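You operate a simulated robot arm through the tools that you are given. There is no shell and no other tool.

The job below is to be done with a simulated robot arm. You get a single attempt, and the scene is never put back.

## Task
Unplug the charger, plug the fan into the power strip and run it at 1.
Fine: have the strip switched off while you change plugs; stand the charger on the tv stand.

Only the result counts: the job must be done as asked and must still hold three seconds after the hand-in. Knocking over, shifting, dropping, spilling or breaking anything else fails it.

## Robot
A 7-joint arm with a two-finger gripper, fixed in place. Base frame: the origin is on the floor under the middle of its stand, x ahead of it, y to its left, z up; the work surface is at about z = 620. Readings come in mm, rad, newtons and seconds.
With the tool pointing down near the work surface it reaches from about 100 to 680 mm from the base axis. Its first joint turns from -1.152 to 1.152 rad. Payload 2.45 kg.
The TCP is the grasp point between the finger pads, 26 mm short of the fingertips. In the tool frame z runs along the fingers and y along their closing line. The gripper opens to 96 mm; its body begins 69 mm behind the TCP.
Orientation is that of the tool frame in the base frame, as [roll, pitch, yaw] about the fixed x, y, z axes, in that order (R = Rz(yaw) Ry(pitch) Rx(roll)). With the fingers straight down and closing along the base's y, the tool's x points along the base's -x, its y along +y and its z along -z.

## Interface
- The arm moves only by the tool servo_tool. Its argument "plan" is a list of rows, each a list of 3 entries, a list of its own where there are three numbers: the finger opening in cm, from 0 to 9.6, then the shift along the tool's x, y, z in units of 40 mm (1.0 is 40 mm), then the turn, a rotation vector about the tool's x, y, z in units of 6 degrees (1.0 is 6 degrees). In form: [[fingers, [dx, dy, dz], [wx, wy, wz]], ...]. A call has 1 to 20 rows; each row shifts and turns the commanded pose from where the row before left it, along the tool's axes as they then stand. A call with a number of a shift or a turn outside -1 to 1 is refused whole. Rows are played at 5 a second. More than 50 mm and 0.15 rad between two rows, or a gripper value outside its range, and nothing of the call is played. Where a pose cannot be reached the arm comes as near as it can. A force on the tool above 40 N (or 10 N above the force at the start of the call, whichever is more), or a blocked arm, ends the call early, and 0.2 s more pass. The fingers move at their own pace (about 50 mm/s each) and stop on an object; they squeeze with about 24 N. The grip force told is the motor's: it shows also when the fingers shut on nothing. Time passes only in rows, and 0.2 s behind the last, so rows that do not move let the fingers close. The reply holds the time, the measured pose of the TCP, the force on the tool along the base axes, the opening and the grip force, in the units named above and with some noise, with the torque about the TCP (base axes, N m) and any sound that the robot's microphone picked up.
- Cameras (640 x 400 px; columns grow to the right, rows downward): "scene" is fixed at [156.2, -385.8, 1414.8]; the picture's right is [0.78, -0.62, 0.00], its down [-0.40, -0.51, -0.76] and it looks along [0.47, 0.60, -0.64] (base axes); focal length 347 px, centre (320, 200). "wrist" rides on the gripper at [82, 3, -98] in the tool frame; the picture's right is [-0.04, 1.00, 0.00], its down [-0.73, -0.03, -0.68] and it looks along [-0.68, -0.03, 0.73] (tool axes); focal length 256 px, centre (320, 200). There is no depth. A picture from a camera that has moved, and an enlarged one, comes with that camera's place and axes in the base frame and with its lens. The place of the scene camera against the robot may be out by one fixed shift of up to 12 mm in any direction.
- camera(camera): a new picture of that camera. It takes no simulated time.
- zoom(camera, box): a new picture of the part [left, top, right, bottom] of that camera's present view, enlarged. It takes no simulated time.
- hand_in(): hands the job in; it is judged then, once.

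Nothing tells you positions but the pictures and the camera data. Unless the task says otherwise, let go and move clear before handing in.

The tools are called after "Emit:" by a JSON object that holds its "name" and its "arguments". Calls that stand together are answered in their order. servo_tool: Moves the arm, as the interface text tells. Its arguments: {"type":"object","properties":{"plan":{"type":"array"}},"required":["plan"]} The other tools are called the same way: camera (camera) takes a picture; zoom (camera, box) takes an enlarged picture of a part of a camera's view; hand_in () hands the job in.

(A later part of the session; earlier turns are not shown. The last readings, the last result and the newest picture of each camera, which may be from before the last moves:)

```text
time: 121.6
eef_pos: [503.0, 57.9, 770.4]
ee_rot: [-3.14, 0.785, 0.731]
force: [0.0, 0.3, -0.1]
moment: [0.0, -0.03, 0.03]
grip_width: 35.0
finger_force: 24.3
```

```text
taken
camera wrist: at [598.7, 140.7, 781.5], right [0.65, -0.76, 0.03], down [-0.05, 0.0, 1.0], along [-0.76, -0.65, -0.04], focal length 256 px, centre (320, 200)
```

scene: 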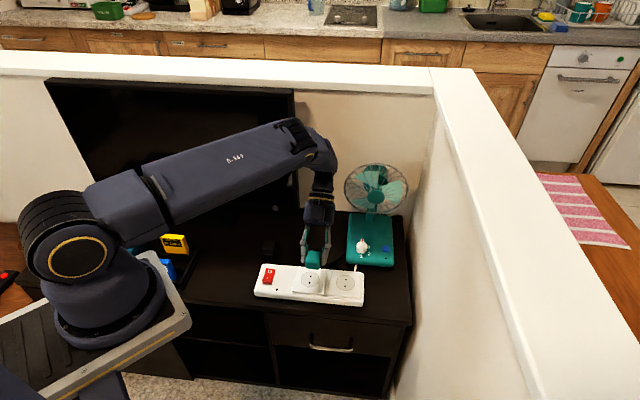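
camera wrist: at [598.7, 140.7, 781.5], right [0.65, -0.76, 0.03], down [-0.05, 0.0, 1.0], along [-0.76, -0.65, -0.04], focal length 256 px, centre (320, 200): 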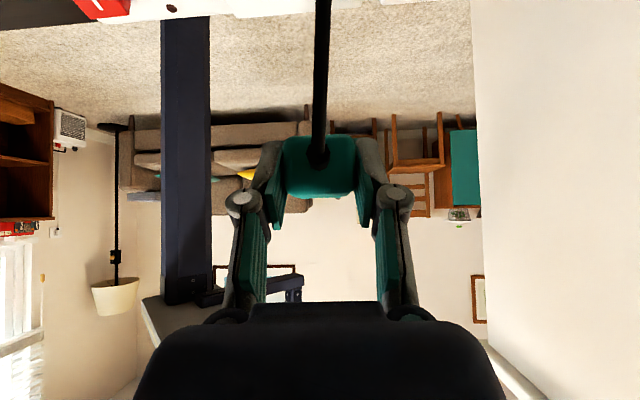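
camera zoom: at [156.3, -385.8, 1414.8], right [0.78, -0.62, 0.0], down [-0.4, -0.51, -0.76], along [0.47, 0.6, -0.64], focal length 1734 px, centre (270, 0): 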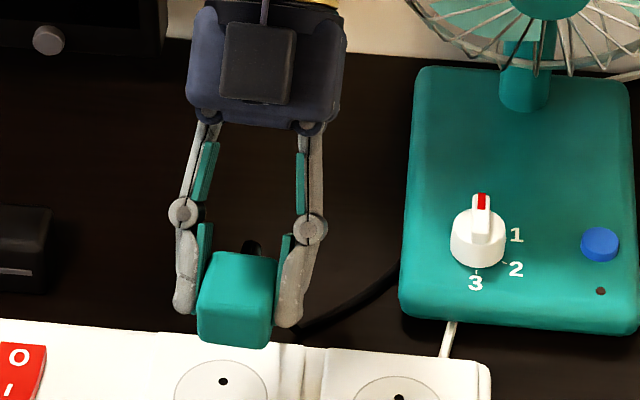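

The plug is level again, pin face down. The nearest free flat spot is socket 1's plate: I'll ease the tilt to −30° and set the plug down there so I can re-grip it vertically.

Emit:
{"name": "servo_tool", "arguments": {"plan": [[0, [0, 0, 0], [0, 1, 0]], [0, [0, 0, 0], [0, 1, 0]], [0, [0, 0, 0], [0, 0.5, 0]], [0, [0.453, -0.129, 0.537], [0, 0, 0]], [0, [0.453, -0.129, 0.537], [0, 0, 0]], [0, [0.3, -0.129, 0.36], [0, 0, 0]], [0, [0, 0, 0], [0, 0, 0]]]}}

Emit:
{"name": "camera", "arguments": {"camera": "scene"}}

Emit:
{"name": "zoom", "arguments": {"camera": "scene", "box": [270, 220, 370, 300]}}

Emit:
{"name": "camera", "arguments": {"camera": "wrist"}}

```text
time: 123.2
eef_pos: [502.0, 78.2, 695.6]
ee_rot: [3.141, 0.523, 0.734]
force: [0.2, 0.2, -1.6]
moment: [-0.04, 0.02, -0.01]
grip_width: 35.1
finger_force: 24.0
```

```text
taken
```

scene: 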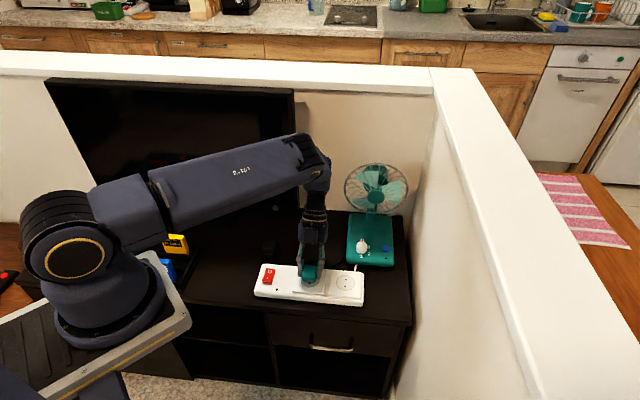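

```text
5.00 times, centred on (320, 260) of scene
camera zoom: at [156.3, -385.8, 1414.8], right [0.78, -0.62, 0.0], down [-0.4, -0.51, -0.76], along [0.47, 0.6, -0.64], focal length 1734 px, centre (320, -100)
```

zoom: 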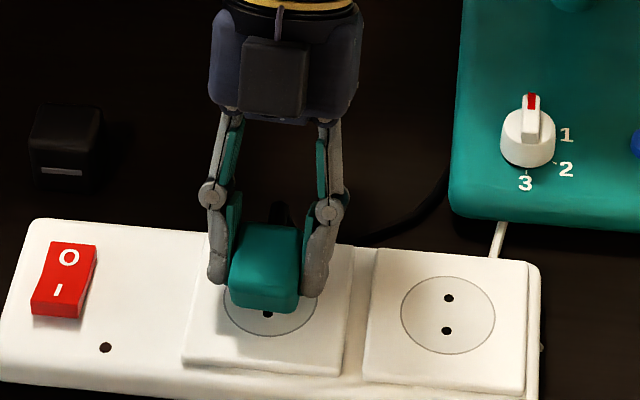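

```text
taken
camera wrist: at [593.3, 156.1, 740.2], right [0.64, -0.77, 0.02], down [-0.24, -0.18, 0.95], along [-0.73, -0.62, -0.3], focal length 256 px, centre (320, 200)
```

wrist: 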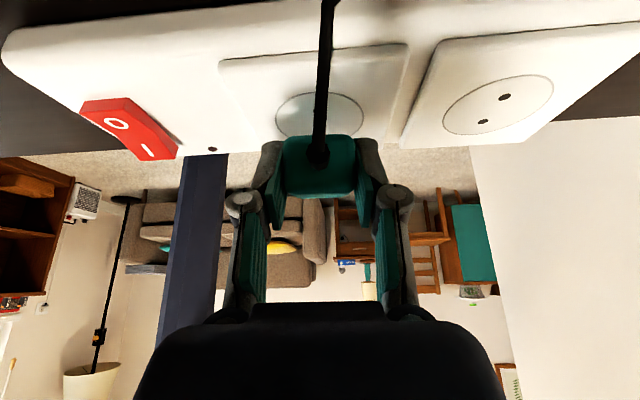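

Emit:
{"name": "servo_tool", "arguments": {"plan": [[0, [0.08, 0, 0.14], [0, 0, 0]], [0, [0.03, 0, 0.05], [0, 0, 0]], [0, [0.02, 0, 0.035], [0, 0, 0]], [0, [0.02, 0, 0.035], [0, 0, 0]]]}}

Emit:
{"name": "zoom", "arguments": {"camera": "scene", "box": [270, 220, 370, 300]}}

```text
time: 124.2
eef_pos: [502.6, 77.8, 685.1]
ee_rot: [-3.141, 0.522, 0.729]
force: [-1.4, 2.4, 28.6]
moment: [-0.43, 0.59, -0.09]
grip_width: 35.7
finger_force: 23.9
```

```text
5.00 times, centred on (320, 260) of scene
camera zoom: at [155.8, -385.8, 1414.8], right [0.78, -0.62, 0.0], down [-0.4, -0.51, -0.76], along [0.47, 0.6, -0.64], focal length 1734 px, centre (320, -100)
```

zoom: 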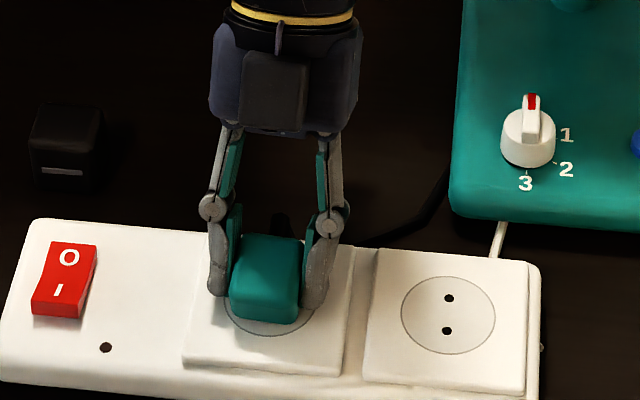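

It's down (28 N). Easing off and letting go.

Emit:
{"name": "servo_tool", "arguments": {"plan": [[0, [-0.025, 0, -0.045], [0, 0, 0]], [3.7, [0, 0, 0], [0, 0, 0]], [4.0, [0, 0, 0], [0, 0, 0]], [5.0, [0, 0, 0], [0, 0, 0]], [6.0, [0, 0, 0], [0, 0, 0]], [6.0, [0, 0, 0], [0, 0, 0]]]}}

Emit:
{"name": "zoom", "arguments": {"camera": "scene", "box": [270, 220, 370, 300]}}

Emit:
{"name": "camera", "arguments": {"camera": "wrist"}}

```text
time: 125.6
eef_pos: [502.5, 77.3, 686.6]
ee_rot: [3.14, 0.521, 0.73]
force: [-0.5, 0.4, 0.2]
moment: [-0.01, 0.0, 0.02]
grip_width: 60.0
finger_force: 0.0
```

```text
5.00 times, centred on (320, 260) of scene
camera zoom: at [156.2, -385.8, 1414.8], right [0.78, -0.62, 0.0], down [-0.4, -0.51, -0.76], along [0.47, 0.6, -0.64], focal length 1734 px, centre (320, -100)
```

zoom: 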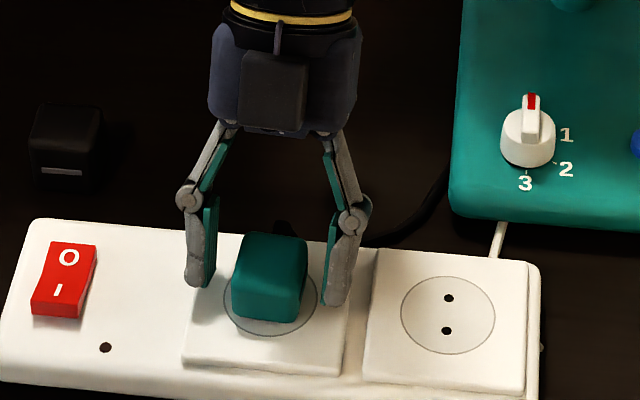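

```text
taken
camera wrist: at [592.8, 156.3, 730.5], right [0.64, -0.77, 0.02], down [-0.24, -0.18, 0.95], along [-0.73, -0.62, -0.3], focal length 256 px, centre (320, 200)
```

wrist: 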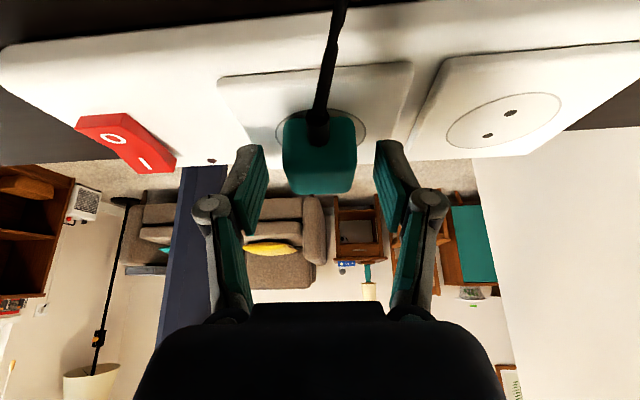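

The plug lies flat on socket 1's plate, cord to the back. Rising and returning the tool to vertical.

Emit:
{"name": "servo_tool", "arguments": {"plan": [[6.0, [-0.4, 0, -0.693], [0, 0, 0]], [6.0, [-0.5, 0, -0.866], [0, 0, 0]], [6.0, [0, 0, 0], [0, 1, 0]], [6.0, [0, 0, 0], [0, 1, 0]], [6.0, [0, 0, 0], [0, 1, 0]], [6.0, [0, 0, 0], [0, 1, 0]], [6.0, [0, 0, 0], [0, 1, 0]], [6.0, [0, 0, 0], [0, 0, 0]]]}}

Emit:
{"name": "camera", "arguments": {"camera": "wrist"}}

Emit:
{"name": "zoom", "arguments": {"camera": "wrist", "box": [260, 40, 380, 180]}}

Emit:
{"name": "zoom", "arguments": {"camera": "scene", "box": [270, 220, 370, 300]}}

```text
time: 127.4
eef_pos: [501.0, 78.1, 759.1]
ee_rot: [3.141, -0.004, 0.731]
force: [-0.6, -0.4, -0.5]
moment: [0.0, -0.02, 0.01]
grip_width: 60.1
finger_force: 0.2
```

```text
taken
camera wrist: at [563.6, 130.7, 856.6], right [0.64, -0.77, 0.0], down [-0.57, -0.47, 0.68], along [-0.52, -0.43, -0.74], focal length 256 px, centre (320, 200)
```

wrist: 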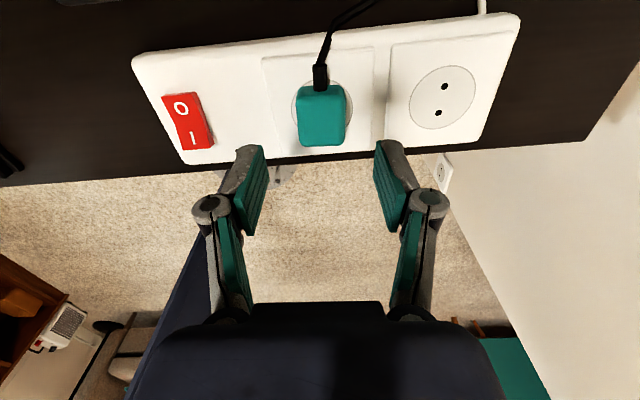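

```text
2.86 times, centred on (320, 110) of wrist
camera zoom: at [563.6, 130.7, 856.6], right [0.64, -0.77, 0.0], down [-0.57, -0.47, 0.68], along [-0.52, -0.43, -0.74], focal length 731 px, centre (320, 457)
```

zoom: 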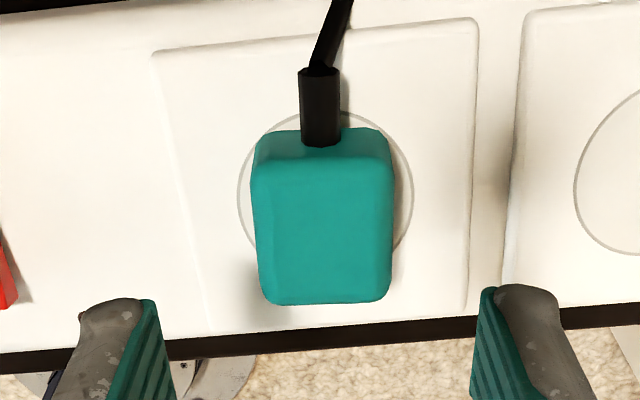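

```text
5.00 times, centred on (320, 260) of scene
camera zoom: at [156.2, -385.8, 1414.8], right [0.78, -0.62, 0.0], down [-0.4, -0.51, -0.76], along [0.47, 0.6, -0.64], focal length 1734 px, centre (320, -100)
```

zoom: 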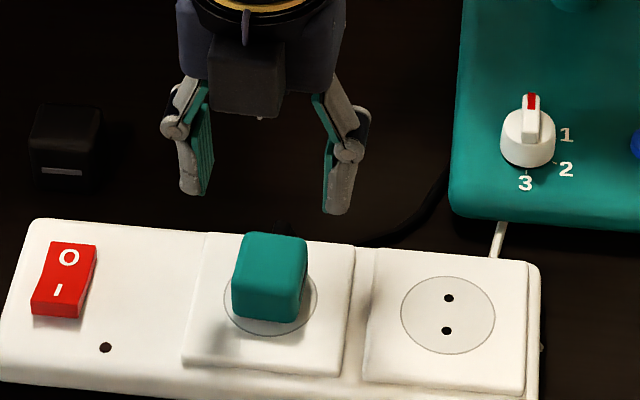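

The plug lies square under the gripper, about 7 mm off along the tool. Correcting, lowering around it, and gripping.

Emit:
{"name": "servo_tool", "arguments": {"plan": [[5.6, [-0.17, 0, 0.5], [0, 0, 0]], [5.6, [0, 0, 0.8], [0, 0, 0]], [5.6, [0, 0, 0.5], [0, 0, 0]], [5.6, [0, 0, 0], [0, 0, 0]], [0, [0, 0, 0], [0, 0, 0]], [0, [0, 0, 0], [0, 0, 0]], [0, [0, 0, 0], [0, 0, 0]]]}}

Emit:
{"name": "zoom", "arguments": {"camera": "wrist", "box": [240, 90, 400, 220]}}

```text
time: 129.0
eef_pos: [495.5, 73.1, 686.7]
ee_rot: [-3.141, -0.002, 0.729]
force: [-0.1, -0.4, -0.2]
moment: [0.04, 0.06, 0.02]
grip_width: 35.0
finger_force: 23.7
```

```text
3.08 times, centred on (320, 155) of wrist
camera zoom: at [558.9, 125.9, 784.6], right [0.64, -0.77, 0.0], down [-0.57, -0.47, 0.68], along [-0.52, -0.43, -0.73], focal length 788 px, centre (320, 338)
```

zoom: 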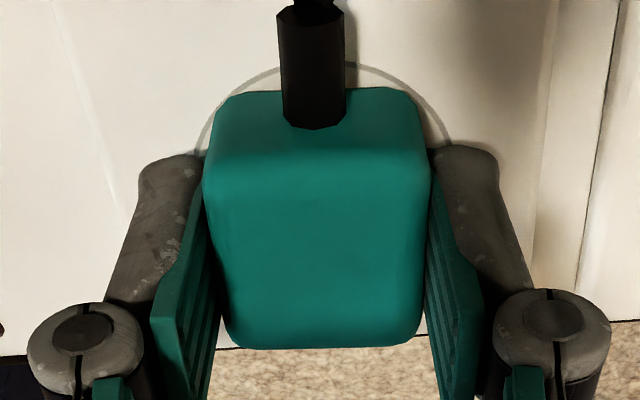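

Gripped again, pins at about 4 mm to the far side of the grasp line. I'll lift and turn 93° so the pins lie across the strip with the cord to the left.

Emit:
{"name": "servo_tool", "arguments": {"plan": [[0, [0, 0, -0.4], [0, 0, 0]], [0, [0, 0, -0.45], [0, 0, 0]], [0, [0, 0, 0], [0, 0, -0.973]], [0, [0, 0, 0], [0, 0, -0.973]], [0, [0, 0, 0], [0, 0, -0.973]], [0, [0, 0, 0], [0, 0, -0.973]], [0, [0, 0, 0], [0, 0, -0.973]], [0, [0, 0, 0], [0, 0, -0.973]], [0, [0, 0, 0], [0, 0, -0.973]], [0, [0, 0, 0], [0, 0, -0.973]], [0, [0, 0, 0], [0, 0, -0.973]], [0, [0, 0, 0], [0, 0, -0.973]], [0, [0, 0, 0], [0, 0, -0.973]], [0, [0, 0, 0], [0, 0, -0.973]], [0, [0, 0, 0], [0, 0, -0.973]], [0, [0, 0, 0], [0, 0, -0.973]], [0, [0, 0, 0], [0, 0, -0.973]], [0, [0, 0, 0], [0, 0, -0.973]], [0, [0, 0, 0], [0, 0, 0]]]}}

Emit:
{"name": "camera", "arguments": {"camera": "wrist"}}

Emit:
{"name": "zoom", "arguments": {"camera": "wrist", "box": [260, 60, 380, 180]}}

Emit:
{"name": "zoom", "arguments": {"camera": "scene", "box": [290, 250, 335, 300]}}

```text
time: 133.0
eef_pos: [496.9, 72.4, 720.7]
ee_rot: [3.139, 0.0, 2.363]
force: [0.0, -0.1, -1.3]
moment: [0.02, -0.01, -0.02]
grip_width: 35.1
finger_force: 24.1
```

```text
taken
camera wrist: at [440.6, 133.6, 818.1], right [0.73, 0.68, 0.0], down [0.5, -0.54, 0.68], along [0.46, -0.5, -0.73], focal length 256 px, centre (320, 200)
```

wrist: 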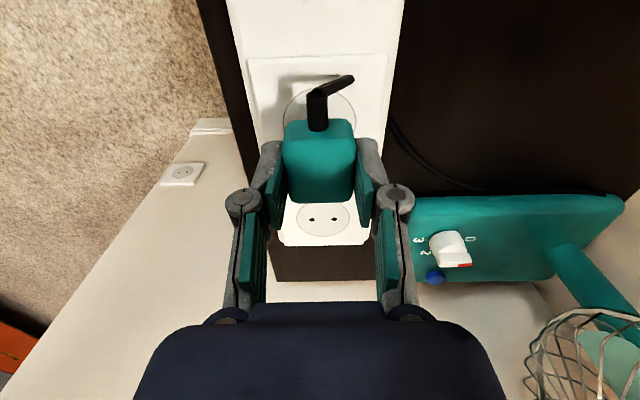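

```text
3.33 times, centred on (320, 120) of wrist
camera zoom: at [440.6, 133.6, 818.1], right [0.73, 0.68, 0.0], down [0.5, -0.54, 0.68], along [0.46, -0.5, -0.73], focal length 853 px, centre (320, 467)
```

zoom: 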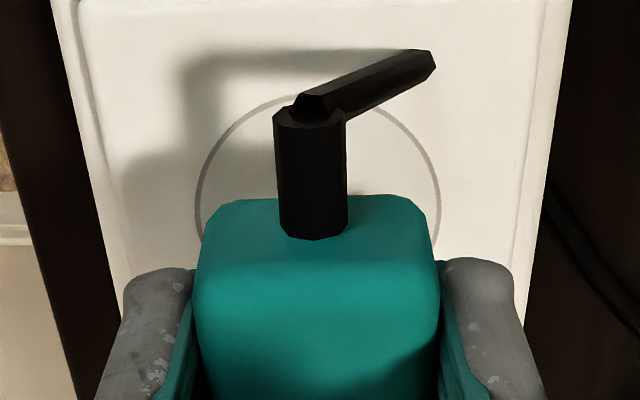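

```text
8.00 times, centred on (312, 275) of scene
camera zoom: at [156.2, -385.8, 1414.8], right [0.78, -0.62, 0.0], down [-0.4, -0.51, -0.76], along [0.47, 0.6, -0.64], focal length 2774 px, centre (380, -400)
```

zoom: 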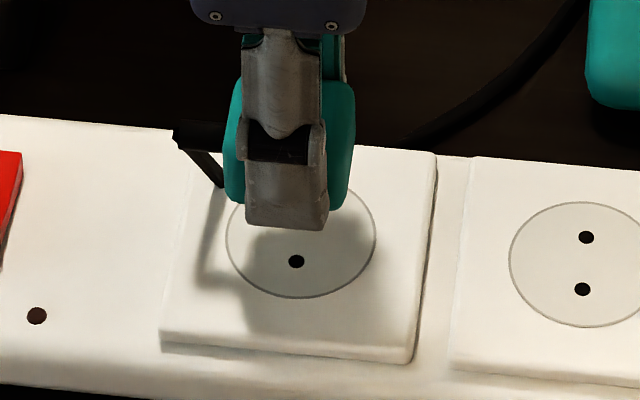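

Comparing plug and socket in both views, the body needs to move about 2.7 mm toward the cord side and 0.6 mm to the front so the pins meet the holes. Correcting and lowering.

Emit:
{"name": "servo_tool", "arguments": {"plan": [[0, [0.0675, -0.015, 0.3], [0, 0, 0]], [0, [0, 0, 0.3], [0, 0, 0]], [0, [0, 0, 0.1], [0, 0, 0]], [0, [0, 0, 0.1], [0, 0, 0]], [0, [0, 0, 0.05], [0, 0, 0]], [0, [0, 0, 0.04], [0, 0, 0]], [0, [0, 0, 0.04], [0, 0, 0]]]}}

Emit:
{"name": "zoom", "arguments": {"camera": "scene", "box": [290, 250, 335, 300]}}

Emit:
{"name": "zoom", "arguments": {"camera": "wrist", "box": [240, 60, 400, 220]}}

```text
time: 134.6
eef_pos: [494.0, 74.3, 684.8]
ee_rot: [3.141, 0.001, 2.362]
force: [-6.3, -4.3, 32.3]
moment: [-0.17, 0.22, 0.0]
grip_width: 35.7
finger_force: 24.3
```

```text
8.00 times, centred on (312, 275) of scene
camera zoom: at [155.6, -385.9, 1414.8], right [0.78, -0.62, 0.0], down [-0.4, -0.51, -0.76], along [0.47, 0.6, -0.64], focal length 2774 px, centre (380, -400)
```

zoom: 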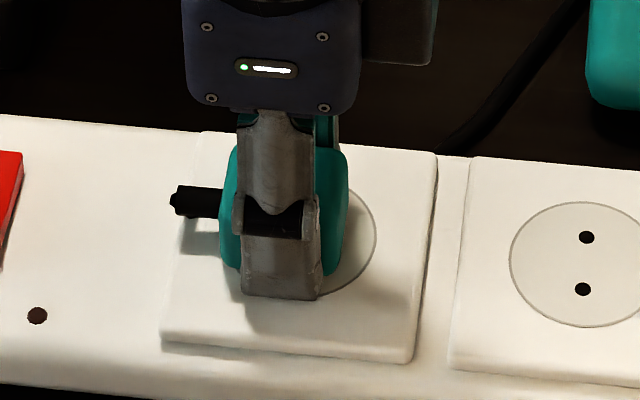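

```text
2.50 times, centred on (320, 140) of wrist
camera zoom: at [438.3, 135.1, 781.7], right [0.73, 0.68, 0.0], down [0.5, -0.54, 0.68], along [0.46, -0.5, -0.73], focal length 640 px, centre (320, 350)
```

zoom: 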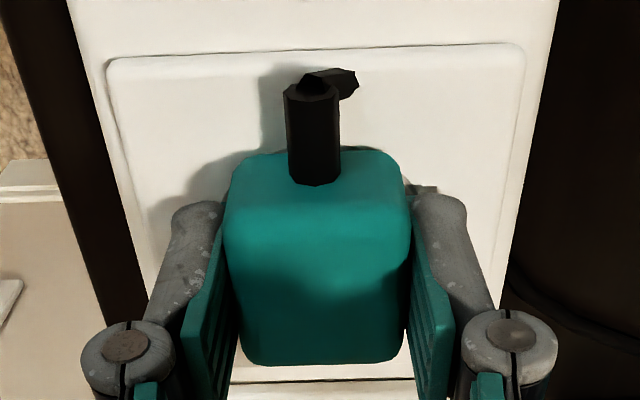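

No click there. The pin offset estimate was uncertain (somewhere between 0 and 6 mm), so I'll step the plug back toward centre in small lifts and presses, listening each time.

Emit:
{"name": "servo_tool", "arguments": {"plan": [[0, [0, 0, -0.1], [0, 0, 0]], [0, [-0.0375, 0, 0], [0, 0, 0]], [0, [0, 0, 0.06], [0, 0, 0]], [0, [0, 0, 0.03], [0, 0, 0]], [0, [0, 0, 0], [0, 0, 0]]]}}

Emit:
{"name": "zoom", "arguments": {"camera": "scene", "box": [290, 250, 335, 300]}}

```text
time: 135.8
eef_pos: [494.5, 72.9, 684.3]
ee_rot: [3.14, 0.001, 2.361]
force: [-5.1, -0.7, 17.0]
moment: [-0.11, 0.07, -0.01]
grip_width: 35.0
finger_force: 24.0
```

```text
8.00 times, centred on (312, 275) of scene
camera zoom: at [155.9, -385.8, 1414.8], right [0.78, -0.62, 0.0], down [-0.4, -0.51, -0.76], along [0.47, 0.6, -0.64], focal length 2774 px, centre (380, -400)
```

zoom: 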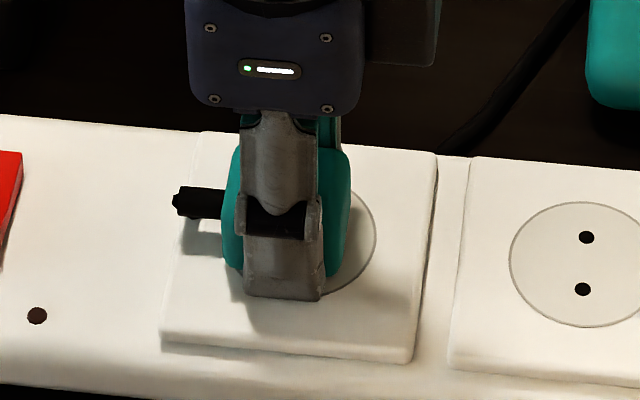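

Emit:
{"name": "servo_tool", "arguments": {"plan": [[0, [0, 0, -0.1], [0, 0, 0]], [0, [-0.025, 0, 0], [0, 0, 0]], [0, [0, 0, 0.07], [0, 0, 0]], [0, [0, 0, 0.04], [0, 0, 0]], [0, [0, 0, 0], [0, 0, 0]]]}}

Emit:
{"name": "servo_tool", "arguments": {"plan": [[0, [0, 0, -0.1], [0, 0, 0]], [0, [-0.025, 0, 0], [0, 0, 0]], [0, [0, 0, 0.07], [0, 0, 0]], [0, [0, 0, 0.03], [0, 0, 0]], [0, [0, 0, 0], [0, 0, 0]]]}}

Emit:
{"name": "zoom", "arguments": {"camera": "scene", "box": [290, 250, 335, 300]}}

Emit:
{"name": "zoom", "arguments": {"camera": "wrist", "box": [240, 60, 400, 220]}}

```text
time: 137.0
eef_pos: [496.2, 73.3, 684.6]
ee_rot: [3.141, 0.0, 2.36]
force: [-6.5, -1.9, 24.5]
moment: [-0.12, 0.2, 0.03]
grip_width: 35.5
finger_force: 24.1
```

```text
time: 138.2
eef_pos: [497.4, 72.1, 682.8]
ee_rot: [3.14, 0.002, 2.362]
force: [-6.1, -2.3, 19.6]
moment: [-0.06, 0.14, 0.01]
grip_width: 35.1
finger_force: 23.9
```

```text
8.00 times, centred on (312, 275) of scene
camera zoom: at [155.8, -385.9, 1414.8], right [0.78, -0.62, 0.0], down [-0.4, -0.51, -0.76], along [0.47, 0.6, -0.64], focal length 2774 px, centre (380, -400)
```

zoom: 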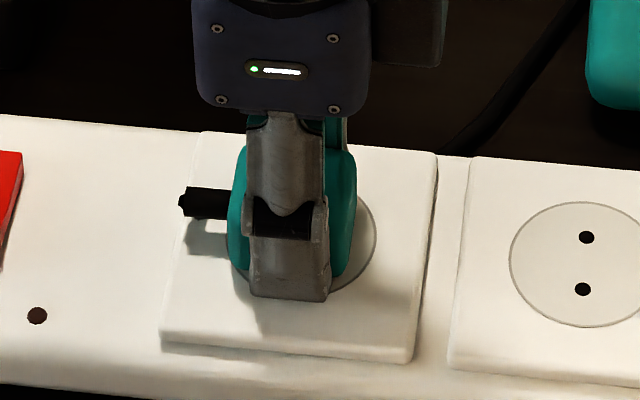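

```text
2.50 times, centred on (320, 140) of wrist
camera zoom: at [440.4, 132.8, 781.7], right [0.73, 0.68, 0.0], down [0.5, -0.54, 0.68], along [0.46, -0.5, -0.73], focal length 640 px, centre (320, 350)
```

zoom: 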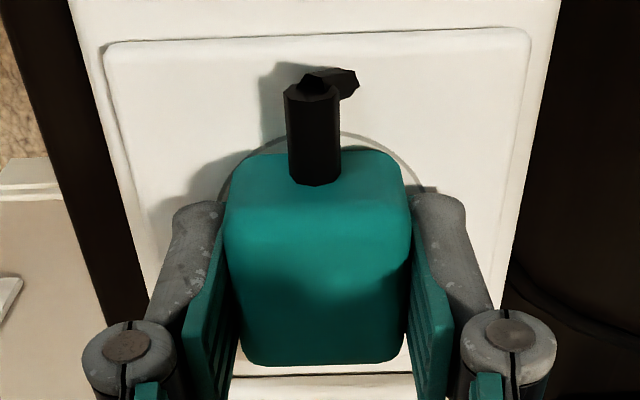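

Still nothing between −6 and −3 mm, but those presses were light (17–25 N), and the plug creeps up in the grip. I'll re-grip it at the right height and look closely at where it sits before pressing harder.

Emit:
{"name": "servo_tool", "arguments": {"plan": [[0, [0, 0, -0.05], [0, 0, 0]], [4.2, [0, 0, 0], [0, 0, 0]], [5.2, [0, 0, 0], [0, 0, 0]], [5.2, [0, 0, -0.1], [0, 0, 0]], [5.2, [0, 0, 0], [0, 0, 0]]]}}

Emit:
{"name": "zoom", "arguments": {"camera": "wrist", "box": [240, 60, 400, 220]}}

Emit:
{"name": "zoom", "arguments": {"camera": "scene", "box": [290, 250, 335, 300]}}

```text
time: 139.4
eef_pos: [496.7, 72.0, 689.3]
ee_rot: [3.14, 0.0, 2.363]
force: [-0.5, 0.4, -0.6]
moment: [-0.02, -0.01, 0.01]
grip_width: 52.0
finger_force: 0.0
```

```text
2.50 times, centred on (320, 140) of wrist
camera zoom: at [440.6, 132.9, 787.1], right [0.73, 0.68, 0.0], down [0.5, -0.54, 0.68], along [0.46, -0.5, -0.73], focal length 640 px, centre (320, 350)
```

zoom: 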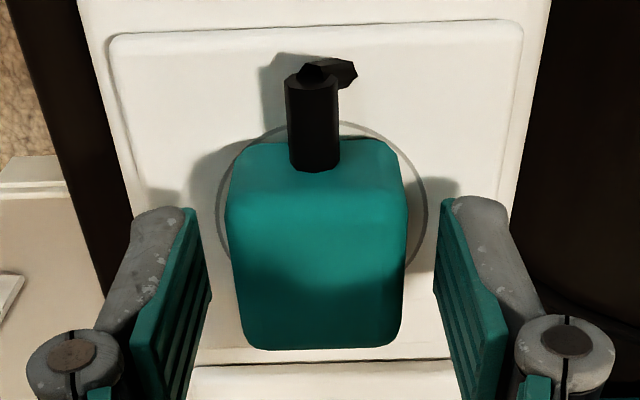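

```text
8.00 times, centred on (312, 275) of scene
camera zoom: at [156.2, -385.8, 1414.8], right [0.78, -0.62, 0.0], down [-0.4, -0.51, -0.76], along [0.47, 0.6, -0.64], focal length 2774 px, centre (380, -400)
```

zoom: 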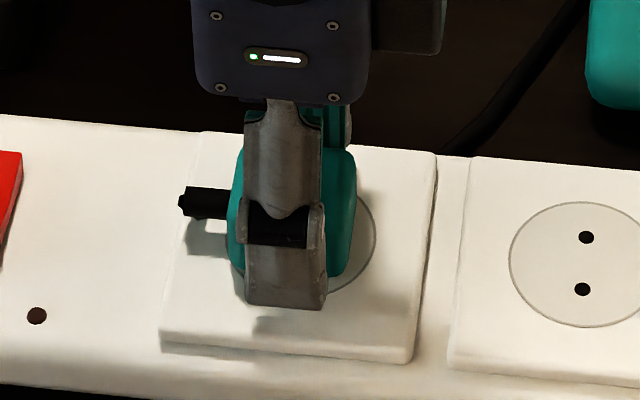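

Emit:
{"name": "servo_tool", "arguments": {"plan": [[5.2, [0, 0, 0.03], [0, 0, 0]], [0, [0, 0, 0], [0, 0, 0]], [0, [0, 0, 0], [0, 0, 0]], [0, [0, 0, 0], [0, 0, 0]], [0, [0, 0, -0.08], [0, 0, 0]], [0, [0.05, 0, 0], [0, 0, 0]], [0, [0, 0, 0.08], [0, 0, 0]], [0, [0, 0, 0.05], [0, 0, 0]], [0, [0, 0, 0.04], [0, 0, 0]], [0, [0, 0, 0.02], [0, 0, 0]]]}}

Emit:
{"name": "zoom", "arguments": {"camera": "scene", "box": [290, 250, 335, 300]}}

```text
time: 141.6
eef_pos: [496.1, 73.9, 683.2]
ee_rot: [3.139, 0.004, 2.363]
force: [-5.2, -3.0, 31.7]
moment: [-0.14, 0.18, -0.01]
grip_width: 35.2
finger_force: 23.7
```

```text
8.00 times, centred on (312, 275) of scene
camera zoom: at [155.6, -385.9, 1414.8], right [0.78, -0.62, 0.0], down [-0.4, -0.51, -0.76], along [0.47, 0.6, -0.64], focal length 2774 px, centre (380, -400)
```

zoom: 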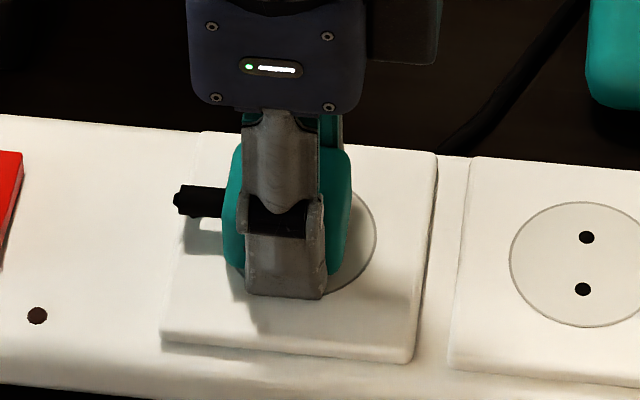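

Still no seating at 32 N. The pins are small, so alignment may need to be within half a millimetre; I'll hold a light press (~10 N) and slide the plug slowly along the strip in half-millimetre steps, watching for a drop in force or a snap.

Emit:
{"name": "servo_tool", "arguments": {"plan": [[0, [0, 0, -0.06], [0, 0, 0]], [0, [0, 0, 0], [0, 0, 0]]]}}

Emit:
{"name": "servo_tool", "arguments": {"plan": [[0, [0.0125, 0, 0], [0, 0, 0]], [0, [0.0125, 0, 0], [0, 0, 0]]]}}

Emit:
{"name": "servo_tool", "arguments": {"plan": [[0, [0.0125, 0, 0], [0, 0, 0]], [0, [0.0125, 0, 0], [0, 0, 0]]]}}

```text
time: 142.2
eef_pos: [494.6, 74.2, 685.0]
ee_rot: [3.141, -0.003, 2.361]
force: [0.0, 0.8, -0.6]
moment: [0.02, -0.02, 0.05]
grip_width: 34.6
finger_force: 23.8
```

```text
time: 142.8
eef_pos: [494.7, 75.2, 686.2]
ee_rot: [3.14, 0.001, 2.36]
force: [-0.3, -0.4, -1.1]
moment: [0.01, -0.01, 0.01]
grip_width: 35.1
finger_force: 24.3
```

```text
time: 143.4
eef_pos: [493.8, 75.1, 686.6]
ee_rot: [3.141, 0.001, 2.361]
force: [-0.1, -0.5, -0.3]
moment: [0.01, 0.01, 0.02]
grip_width: 35.0
finger_force: 24.1
```

Emit:
{"name": "servo_tool", "arguments": {"plan": [[0, [0, 0, 0.05], [0, 0, 0]], [0, [0, 0, 0.015], [0, 0, 0]]]}}

Emit:
{"name": "servo_tool", "arguments": {"plan": [[0, [0, 0, 0.015], [0, 0, 0]], [0, [0, 0, 0], [0, 0, 0]]]}}

```text
time: 144.0
eef_pos: [494.5, 74.7, 684.3]
ee_rot: [3.141, 0.0, 2.362]
force: [-7.6, -3.3, 26.0]
moment: [-0.07, 0.18, 0.01]
grip_width: 35.2
finger_force: 23.9
```

```text
time: 144.6
eef_pos: [494.3, 74.9, 682.7]
ee_rot: [3.138, 0.0, 2.363]
force: [-6.9, -1.1, 31.9]
moment: [-0.09, 0.2, 0.02]
grip_width: 35.5
finger_force: 23.9
```

Emit:
{"name": "servo_tool", "arguments": {"plan": [[0, [0, 0, -0.04], [0, 0, 0]], [0, [0, 0, 0], [0, 0, 0]]]}}

Emit:
{"name": "servo_tool", "arguments": {"plan": [[0, [-0.0125, 0, 0], [0, 0, 0]], [0, [-0.0125, 0, 0], [0, 0, 0]]]}}

Emit:
{"name": "servo_tool", "arguments": {"plan": [[0, [-0.0125, 0, 0], [0, 0, 0]], [0, [-0.0125, 0, 0], [0, 0, 0]]]}}

Emit:
{"name": "servo_tool", "arguments": {"plan": [[0, [-0.0125, 0, 0], [0, 0, 0]], [0, [-0.0125, 0, 0], [0, 0, 0]]]}}

```text
time: 145.2
eef_pos: [494.0, 75.3, 683.8]
ee_rot: [3.141, -0.001, 2.363]
force: [0.5, 0.4, -0.6]
moment: [0.03, 0.02, -0.01]
grip_width: 35.2
finger_force: 23.4
```

```text
time: 145.8
eef_pos: [494.1, 75.1, 684.4]
ee_rot: [3.14, 0.0, 2.361]
force: [-0.3, -0.3, -0.9]
moment: [0.01, -0.01, -0.05]
grip_width: 35.1
finger_force: 24.2
```

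```text
time: 146.4
eef_pos: [497.5, 74.8, 685.4]
ee_rot: [3.139, 0.001, 2.362]
force: [0.4, -0.4, -0.2]
moment: [0.0, -0.01, 0.0]
grip_width: 35.3
finger_force: 24.1
```

```text
time: 147.0
eef_pos: [496.9, 73.0, 683.7]
ee_rot: [3.139, 0.0, 2.361]
force: [0.3, 0.0, 0.1]
moment: [-0.01, 0.02, 0.02]
grip_width: 35.2
finger_force: 24.3
```

Emit:
{"name": "servo_tool", "arguments": {"plan": [[0, [0, 0, 0.02], [0, 0, 0]], [0, [0, 0, 0], [0, 0, 0]]]}}

Emit:
{"name": "zoom", "arguments": {"camera": "scene", "box": [290, 250, 335, 300]}}

Emit:
{"name": "zoom", "arguments": {"camera": "wrist", "box": [240, 60, 400, 220]}}

```text
time: 147.6
eef_pos: [497.5, 74.7, 684.1]
ee_rot: [3.141, -0.001, 2.361]
force: [-0.5, 0.5, -0.3]
moment: [0.0, 0.0, 0.01]
grip_width: 34.9
finger_force: 24.2
```

```text
8.00 times, centred on (312, 275) of scene
camera zoom: at [156.2, -385.8, 1414.8], right [0.78, -0.62, 0.0], down [-0.4, -0.51, -0.76], along [0.47, 0.6, -0.64], focal length 2774 px, centre (380, -400)
```

zoom: 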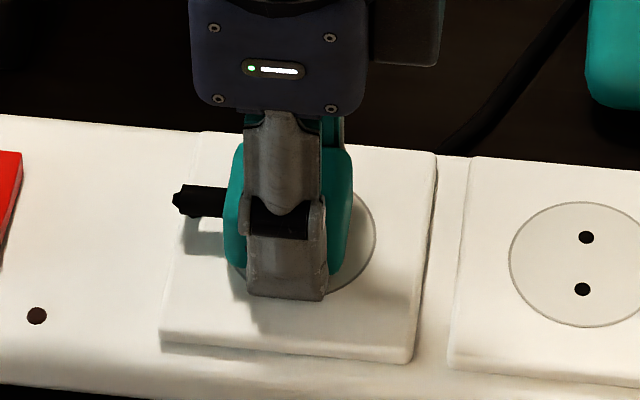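

```text
2.50 times, centred on (320, 140) of wrist
camera zoom: at [440.1, 133.7, 781.5], right [0.73, 0.68, 0.0], down [0.5, -0.54, 0.68], along [0.46, -0.5, -0.73], focal length 640 px, centre (320, 350)
```

zoom: 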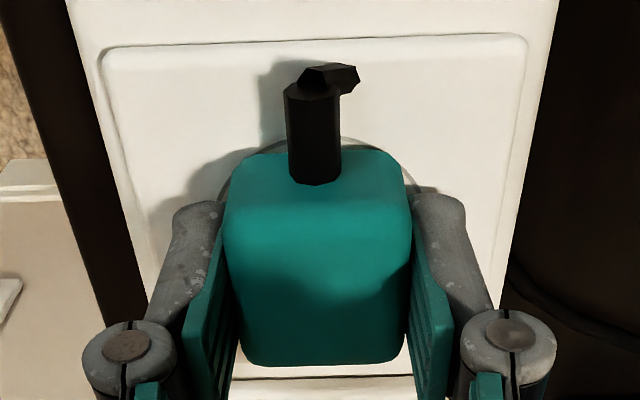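

Position should be within a couple of millimetres now, so perhaps the push has simply been too weak: the grip slips at about 30 N. I'll set the plug at the best estimate, let go, and press from above harder.

Emit:
{"name": "servo_tool", "arguments": {"plan": [[0, [0.02, 0, 0], [0, 0, 0]], [0, [0, 0, 0.04], [0, 0, 0]], [0, [0, 0, 0.02], [0, 0, 0]], [0, [0, 0, 0], [0, 0, 0]]]}}

Emit:
{"name": "servo_tool", "arguments": {"plan": [[0, [0, 0, -0.035], [0, 0, 0]], [4.2, [0, 0, 0], [0, 0, 0]], [5.2, [0, 0, 0], [0, 0, 0]], [5.6, [0, 0, 0], [0, 0, 0]], [5.6, [0, 0, -0.6], [0, 0, 0]], [5.6, [0, 0, -0.9], [0, 0, 0]], [0, [0, 0, -0.3], [0, 0, 0]], [0, [0, 0, 0], [0, 0, 0]], [0, [0, 0, 0], [0, 0, 0]], [0, [0, 0, 0], [0, 0, 0]]]}}

Emit:
{"name": "camera", "arguments": {"camera": "wrist"}}

Emit:
{"name": "zoom", "arguments": {"camera": "scene", "box": [290, 250, 335, 300]}}

Emit:
{"name": "zoom", "arguments": {"camera": "wrist", "box": [260, 20, 380, 150]}}

```text
time: 148.6
eef_pos: [495.4, 74.3, 681.6]
ee_rot: [3.138, -0.001, 2.362]
force: [-5.8, -2.9, 32.8]
moment: [-0.14, 0.2, 0.02]
grip_width: 35.2
finger_force: 23.9
```

```text
time: 150.8
eef_pos: [497.0, 74.7, 754.2]
ee_rot: [3.139, -0.001, 2.361]
force: [-0.7, 0.3, 0.3]
moment: [0.0, 0.01, 0.0]
grip_width: 0.0
finger_force: 23.7
```

```text
taken
camera wrist: at [439.6, 134.1, 852.9], right [0.73, 0.68, 0.0], down [0.5, -0.54, 0.68], along [0.46, -0.5, -0.73], focal length 256 px, centre (320, 200)
```

wrist: 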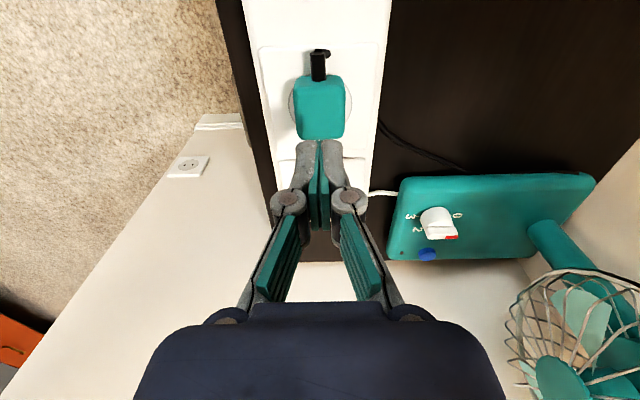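

```text
8.00 times, centred on (312, 275) of scene
camera zoom: at [156.2, -385.8, 1414.8], right [0.78, -0.62, 0.0], down [-0.4, -0.51, -0.76], along [0.47, 0.6, -0.64], focal length 2774 px, centre (380, -400)
```

zoom: 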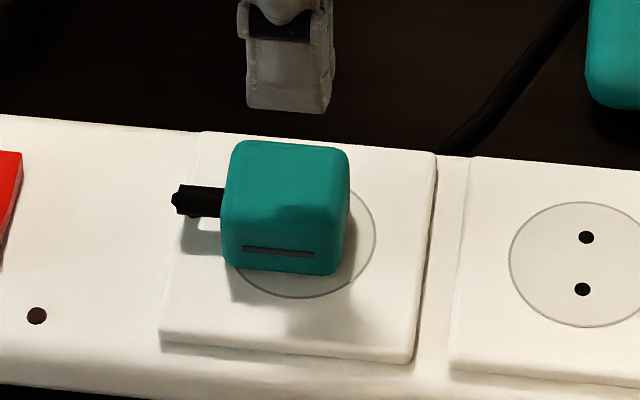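

```text
3.08 times, centred on (320, 85) of wrist
camera zoom: at [439.6, 134.1, 852.9], right [0.73, 0.68, 0.0], down [0.5, -0.54, 0.68], along [0.46, -0.5, -0.73], focal length 788 px, centre (320, 554)
```

zoom: 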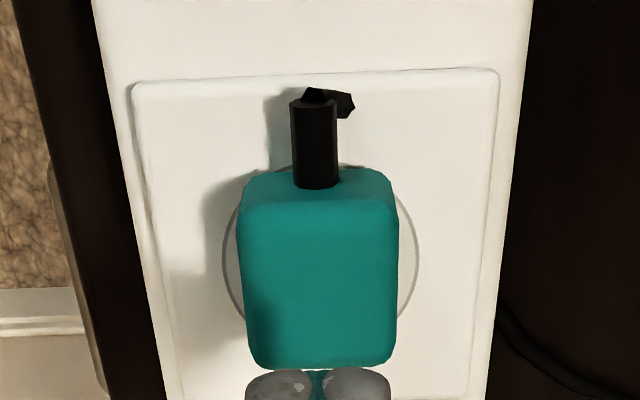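

Emit:
{"name": "zoom", "arguments": {"camera": "scene", "box": [292, 262, 322, 290]}}

Emit:
{"name": "zoom", "arguments": {"camera": "scene", "box": [328, 265, 362, 295]}}

```text
14.29 times, centred on (307, 276) of scene
camera zoom: at [156.2, -385.8, 1414.8], right [0.78, -0.62, 0.0], down [-0.4, -0.51, -0.76], along [0.47, 0.6, -0.64], focal length 4954 px, centre (506, -886)
```

zoom: 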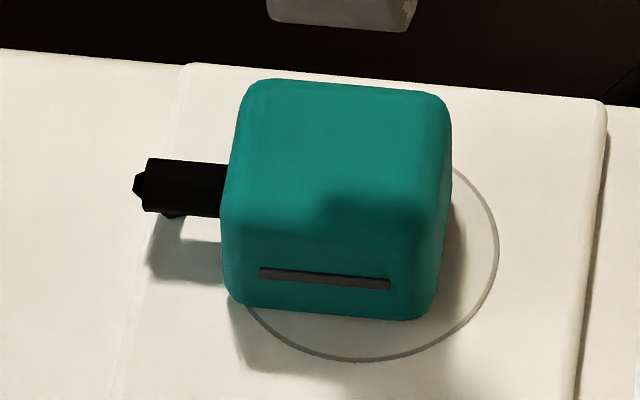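

```text
13.33 times, centred on (345, 280) of scene
camera zoom: at [156.2, -385.8, 1414.8], right [0.78, -0.62, 0.0], down [-0.4, -0.51, -0.76], along [0.47, 0.6, -0.64], focal length 4624 px, centre (-13, -867)
```

zoom: 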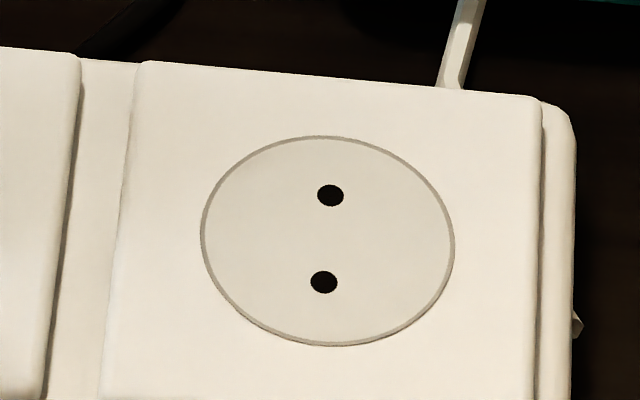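

Now pressing down on the plug's top above the pins, increasing the push step by step.

Emit:
{"name": "servo_tool", "arguments": {"plan": [[0, [0, 0, 0.9], [0, 0, 0]], [0, [0, 0, 0.2], [0, 0, 0]], [0, [0, 0, 0.04], [0, 0, 0]], [0, [0, 0, 0.03], [0, 0, 0]], [0, [0, 0, 0.03], [0, 0, 0]]]}}

Emit:
{"name": "servo_tool", "arguments": {"plan": [[0, [0, 0, 0.02], [0, 0, 0]], [0, [0, 0, 0.02], [0, 0, 0]]]}}

```text
time: 152.2
eef_pos: [496.1, 74.1, 709.3]
ee_rot: [3.14, 0.001, 2.36]
force: [-4.9, -2.7, 15.9]
moment: [-0.05, 0.18, -0.05]
grip_width: 5.8
finger_force: 24.7
stopped in row 5: the force on the tool passed its limit at 42 N (the readings are from after the stop); the commanded pose is now the measured one
```

```text
time: 152.7
eef_pos: [496.3, 75.3, 708.0]
ee_rot: [3.142, 0.003, 2.36]
force: [-6.1, -2.2, 16.6]
moment: [-0.05, 0.18, 0.0]
grip_width: 5.8
finger_force: 23.9
stopped in row 2: the force on the tool passed its limit at 43 N (the readings are from after the stop); the commanded pose is now the measured one
```

42 N from above and still nothing, so force is not the issue. The remaining possibility is the way round: I'll re-grip, turn the plug 180° (cord to the right) and align its pins to the holes that way.

Emit:
{"name": "servo_tool", "arguments": {"plan": [[0, [0, 0, -0.6], [0, 0, 0]], [5.6, [0, 0, -0.6], [0, 0, 0]], [5.6, [0.1, 0, 0], [0, 0, 0]], [5.6, [0, 0, 0], [0, 0, 0]], [5.6, [0, 0, 0], [0, 0, 0]]]}}

Emit:
{"name": "zoom", "arguments": {"camera": "wrist", "box": [240, 20, 400, 180]}}

```text
time: 153.9
eef_pos: [492.6, 77.3, 755.0]
ee_rot: [3.14, 0.002, 2.361]
force: [-0.5, -0.4, 0.3]
moment: [-0.02, -0.01, -0.02]
grip_width: 55.9
finger_force: 0.0
```

```text
2.50 times, centred on (320, 100) of wrist
camera zoom: at [437.2, 138.1, 853.4], right [0.73, 0.68, 0.0], down [0.5, -0.54, 0.68], along [0.46, -0.5, -0.73], focal length 640 px, centre (320, 450)
```

zoom: 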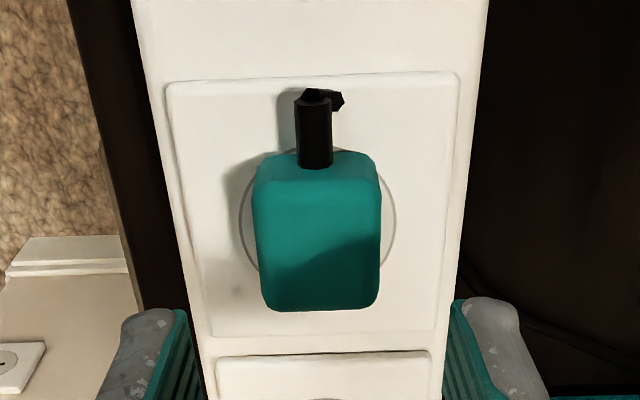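

Emit:
{"name": "servo_tool", "arguments": {"plan": [[5.6, [0, -0.02, 0.8], [0, 0, 0]], [5.6, [0, 0, 0.7], [0, 0, 0]], [5.6, [0, 0, 0.18], [0, 0, 0]], [5.6, [0, 0, 0], [0, 0, 0]], [0, [0, 0, 0], [0, 0, 0]], [0, [0, 0, 0], [0, 0, 0]], [0, [0, 0, 0], [0, 0, 0]], [0, [0, 0, -0.4], [0, 0, 0]], [0, [0, 0, -0.5], [0, 0, 0]]]}}

Emit:
{"name": "servo_tool", "arguments": {"plan": [[0, [0, 0, 0], [0, 0, -1]], [0, [0, 0, 0], [0, 0, -1]], [0, [0, 0, 0], [0, 0, -1]], [0, [0, 0, 0], [0, 0, -1]], [0, [0, 0, 0], [0, 0, -1]], [0, [0, 0, 0], [0, 0, -1]], [0, [0, 0, 0], [0, 0, -1]], [0, [0, 0, 0], [0, 0, -1]], [0, [0, 0, 0], [0, 0, -1]], [0, [0, 0, 0], [0, 0, -1]], [0, [0, 0, 0], [0, 0, -1]], [0, [0, 0, 0], [0, 0, -1]], [0, [0, 0, 0], [0, 0, -1]], [0, [0, 0, 0], [0, 0, -1]], [0, [0, 0, 0], [0, 0, -1]]]}}

Emit:
{"name": "servo_tool", "arguments": {"plan": [[0, [0, 0, 0], [0, 0, -1]], [0, [0, 0, 0], [0, 0, -1]], [0, [0, 0, 0], [0, 0, -1]], [0, [0, 0, 0], [0, 0, -1]], [0, [0, 0, 0], [0, 0, -1]], [0, [0, 0, 0], [0, 0, -1]], [0, [0, 0, 0], [0, 0, -1]], [0, [0, 0, 0], [0, 0, -1]], [0, [0, 0, 0], [0, 0, -1]], [0, [0, 0, 0], [0, 0, -1]], [0, [0, 0, 0], [0, 0, -1]], [0, [0, 0, 0], [0, 0, -1]], [0, [0, 0, 0], [0, 0, -1]], [0, [0, 0, 0], [0, 0, -1]], [0, [0, 0, 0], [0, 0, -1]], [0, [0, 0, 0], [0, 0, 0]]]}}

Emit:
{"name": "camera", "arguments": {"camera": "wrist"}}

Emit:
{"name": "zoom", "arguments": {"camera": "wrist", "box": [260, 60, 380, 180]}}

Emit:
{"name": "zoom", "arguments": {"camera": "scene", "box": [290, 255, 325, 290]}}

```text
time: 155.9
eef_pos: [493.4, 76.6, 724.4]
ee_rot: [-3.141, 0.001, 2.362]
force: [-0.1, -0.1, -0.6]
moment: [-0.02, -0.01, 0.01]
grip_width: 35.3
finger_force: 23.6
```

```text
time: 159.1
eef_pos: [493.5, 76.9, 724.6]
ee_rot: [-3.138, 0.002, -2.349]
force: [0.2, 0.4, -0.9]
moment: [0.03, -0.02, 0.04]
grip_width: 34.9
finger_force: 24.3
```

```text
time: 162.5
eef_pos: [493.2, 77.7, 725.3]
ee_rot: [-3.14, 0.0, -1.984]
force: [-0.2, -0.8, -0.3]
moment: [0.03, 0.0, 0.01]
grip_width: 35.3
finger_force: 24.4
out of reach, approached as far as the arm can: row 4, 5, 6, 7, 8, 9, 10, 11, 12, 13, 14, 15
```

```text
taken
camera wrist: at [456.6, 4.3, 822.3], right [-0.9, 0.44, 0.0], down [0.32, 0.66, 0.68], along [0.3, 0.61, -0.73], focal length 256 px, centre (320, 200)
```

wrist: 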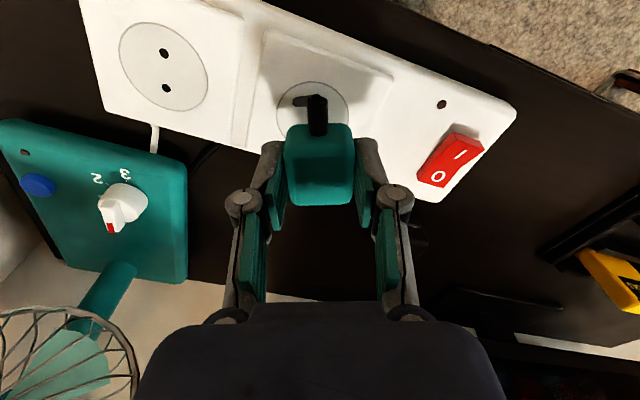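

```text
3.33 times, centred on (320, 120) of wrist
camera zoom: at [456.6, 4.3, 822.3], right [-0.9, 0.44, 0.0], down [0.32, 0.66, 0.68], along [0.3, 0.61, -0.73], focal length 853 px, centre (320, 467)
```

zoom: 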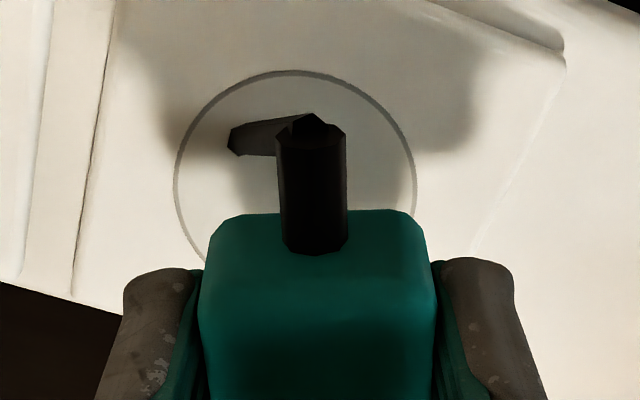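

```text
11.43 times, centred on (308, 272) of scene
camera zoom: at [156.2, -385.8, 1414.8], right [0.78, -0.62, 0.0], down [-0.4, -0.51, -0.76], along [0.47, 0.6, -0.64], focal length 3964 px, centre (463, -629)
```

zoom: 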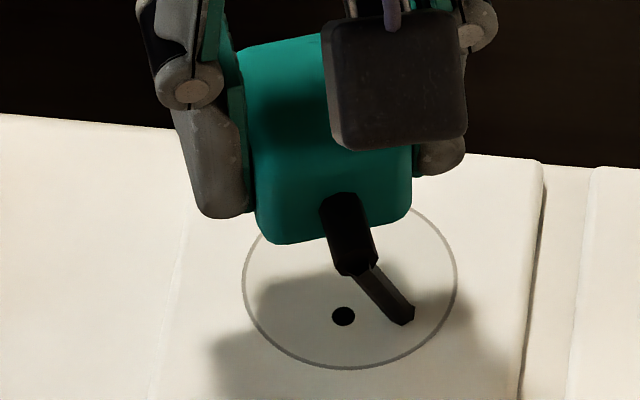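

The wrist hit its turn limit that way; I'll go round the other way to bring the cord to the right.

Emit:
{"name": "servo_tool", "arguments": {"plan": [[0, [0, 0, 0], [0, 0, 0.9894]], [0, [0, 0, 0], [0, 0, 0.9894]], [0, [0, 0, 0], [0, 0, 0.9894]], [0, [0, 0, 0], [0, 0, 0.9894]], [0, [0, 0, 0], [0, 0, 0.9894]], [0, [0, 0, 0], [0, 0, 0.9894]], [0, [0, 0, 0], [0, 0, 0.9894]], [0, [0, 0, 0], [0, 0, 0.9894]], [0, [0, 0, 0], [0, 0, 0.9894]], [0, [0, 0, 0], [0, 0, 0.9894]], [0, [0, 0, 0], [0, 0, 0.9894]], [0, [0, 0, 0], [0, 0, 0.9894]], [0, [0, 0, 0], [0, 0, 0.9894]], [0, [0, 0, 0], [0, 0, 0.9894]], [0, [0, 0, 0], [0, 0, 0.9894]], [0, [0, 0, 0], [0, 0, 0.9894]], [0, [0, 0, 0], [0, 0, 0.9894]], [0, [0, 0, 0], [0, 0, 0.9894]], [0, [0, 0, 0], [0, 0, 0.9894]], [0, [0, 0, 0], [0, 0, 0.9894]]]}}

Emit:
{"name": "servo_tool", "arguments": {"plan": [[0, [0, 0, 0], [0, 0, 0.9894]], [0, [0, 0, 0], [0, 0, 0.9894]], [0, [0, 0, 0], [0, 0, 0.9894]], [0, [0, 0, 0], [0, 0, 0.9894]], [0, [0, 0, 0], [0, 0, 0.9894]], [0, [0, 0, 0], [0, 0, 0.9894]], [0, [0, 0, 0], [0, 0, 0.9894]], [0, [0, 0, 0], [0, 0, 0.9894]], [0, [0, 0, 0], [0, 0, 0.9894]], [0, [0, 0, 0], [0, 0, 0.9894]], [0, [0, 0, 0], [0, 0, 0.9894]], [0, [0, 0, 0], [0, 0, 0.9894]], [0, [0, 0, 0], [0, 0, 0.9894]], [0, [0, 0, 0], [0, 0, 0.9894]], [0, [0, 0, 0], [0, 0, 0.9894]], [0, [0, 0, 0], [0, 0, 0.9894]], [0, [0, 0, 0], [0, 0, 0.9894]], [0, [0, 0, 0], [0, 0, 0.9894]], [0, [0, 0, 0], [0, 0, 0.9894]], [0, [0, 0, 0], [0, 0, 0.9894]]]}}

Emit:
{"name": "servo_tool", "arguments": {"plan": [[0, [0, 0, 0], [0, 0, 0.9894]], [0, [0, 0, 0], [0, 0, 0.9894]], [0, [0, 0, 0], [0, 0, 0.9894]], [0, [0, 0, 0], [0, 0, 0.9894]], [0, [0, 0, 0], [0, 0, 0.9894]], [0, [0, 0, 0], [0, 0, 0.9894]], [0, [0, 0, 0], [0, 0, 0.9894]], [0, [0, 0, 0], [0, 0, 0.9894]], [0, [0, 0, 0], [0, 0, 0.9894]], [0, [0, 0, 0], [0, 0, 0]]]}}

Emit:
{"name": "camera", "arguments": {"camera": "wrist"}}

Emit:
{"name": "camera", "arguments": {"camera": "scene"}}

```text
time: 166.7
eef_pos: [493.6, 77.1, 726.0]
ee_rot: [3.14, 0.003, 2.221]
force: [-0.4, 0.1, -0.1]
moment: [0.03, 0.0, -0.01]
grip_width: 35.4
finger_force: 23.6
```

```text
time: 170.9
eef_pos: [492.6, 76.8, 725.0]
ee_rot: [3.141, -0.002, 0.15]
force: [-0.6, -0.6, -0.7]
moment: [0.01, 0.0, 0.01]
grip_width: 35.0
finger_force: 24.0
```

```text
time: 173.1
eef_pos: [492.2, 77.7, 724.3]
ee_rot: [-3.14, -0.002, -0.783]
force: [-0.7, 0.8, -0.8]
moment: [0.02, 0.01, 0.0]
grip_width: 35.1
finger_force: 24.4
```

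```text
taken
camera wrist: at [547.8, 17.7, 822.7], right [-0.73, -0.68, 0.0], down [-0.5, 0.54, 0.68], along [-0.46, 0.5, -0.74], focal length 256 px, centre (320, 200)
```

wrist: 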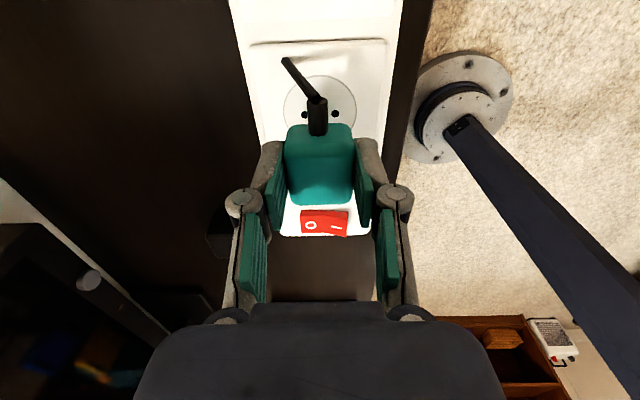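

```text
taken
```

scene: 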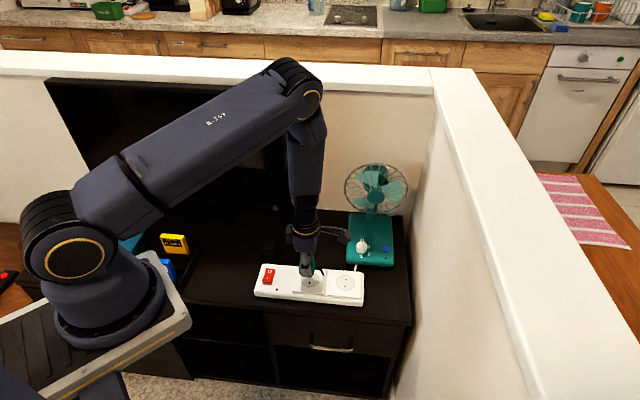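

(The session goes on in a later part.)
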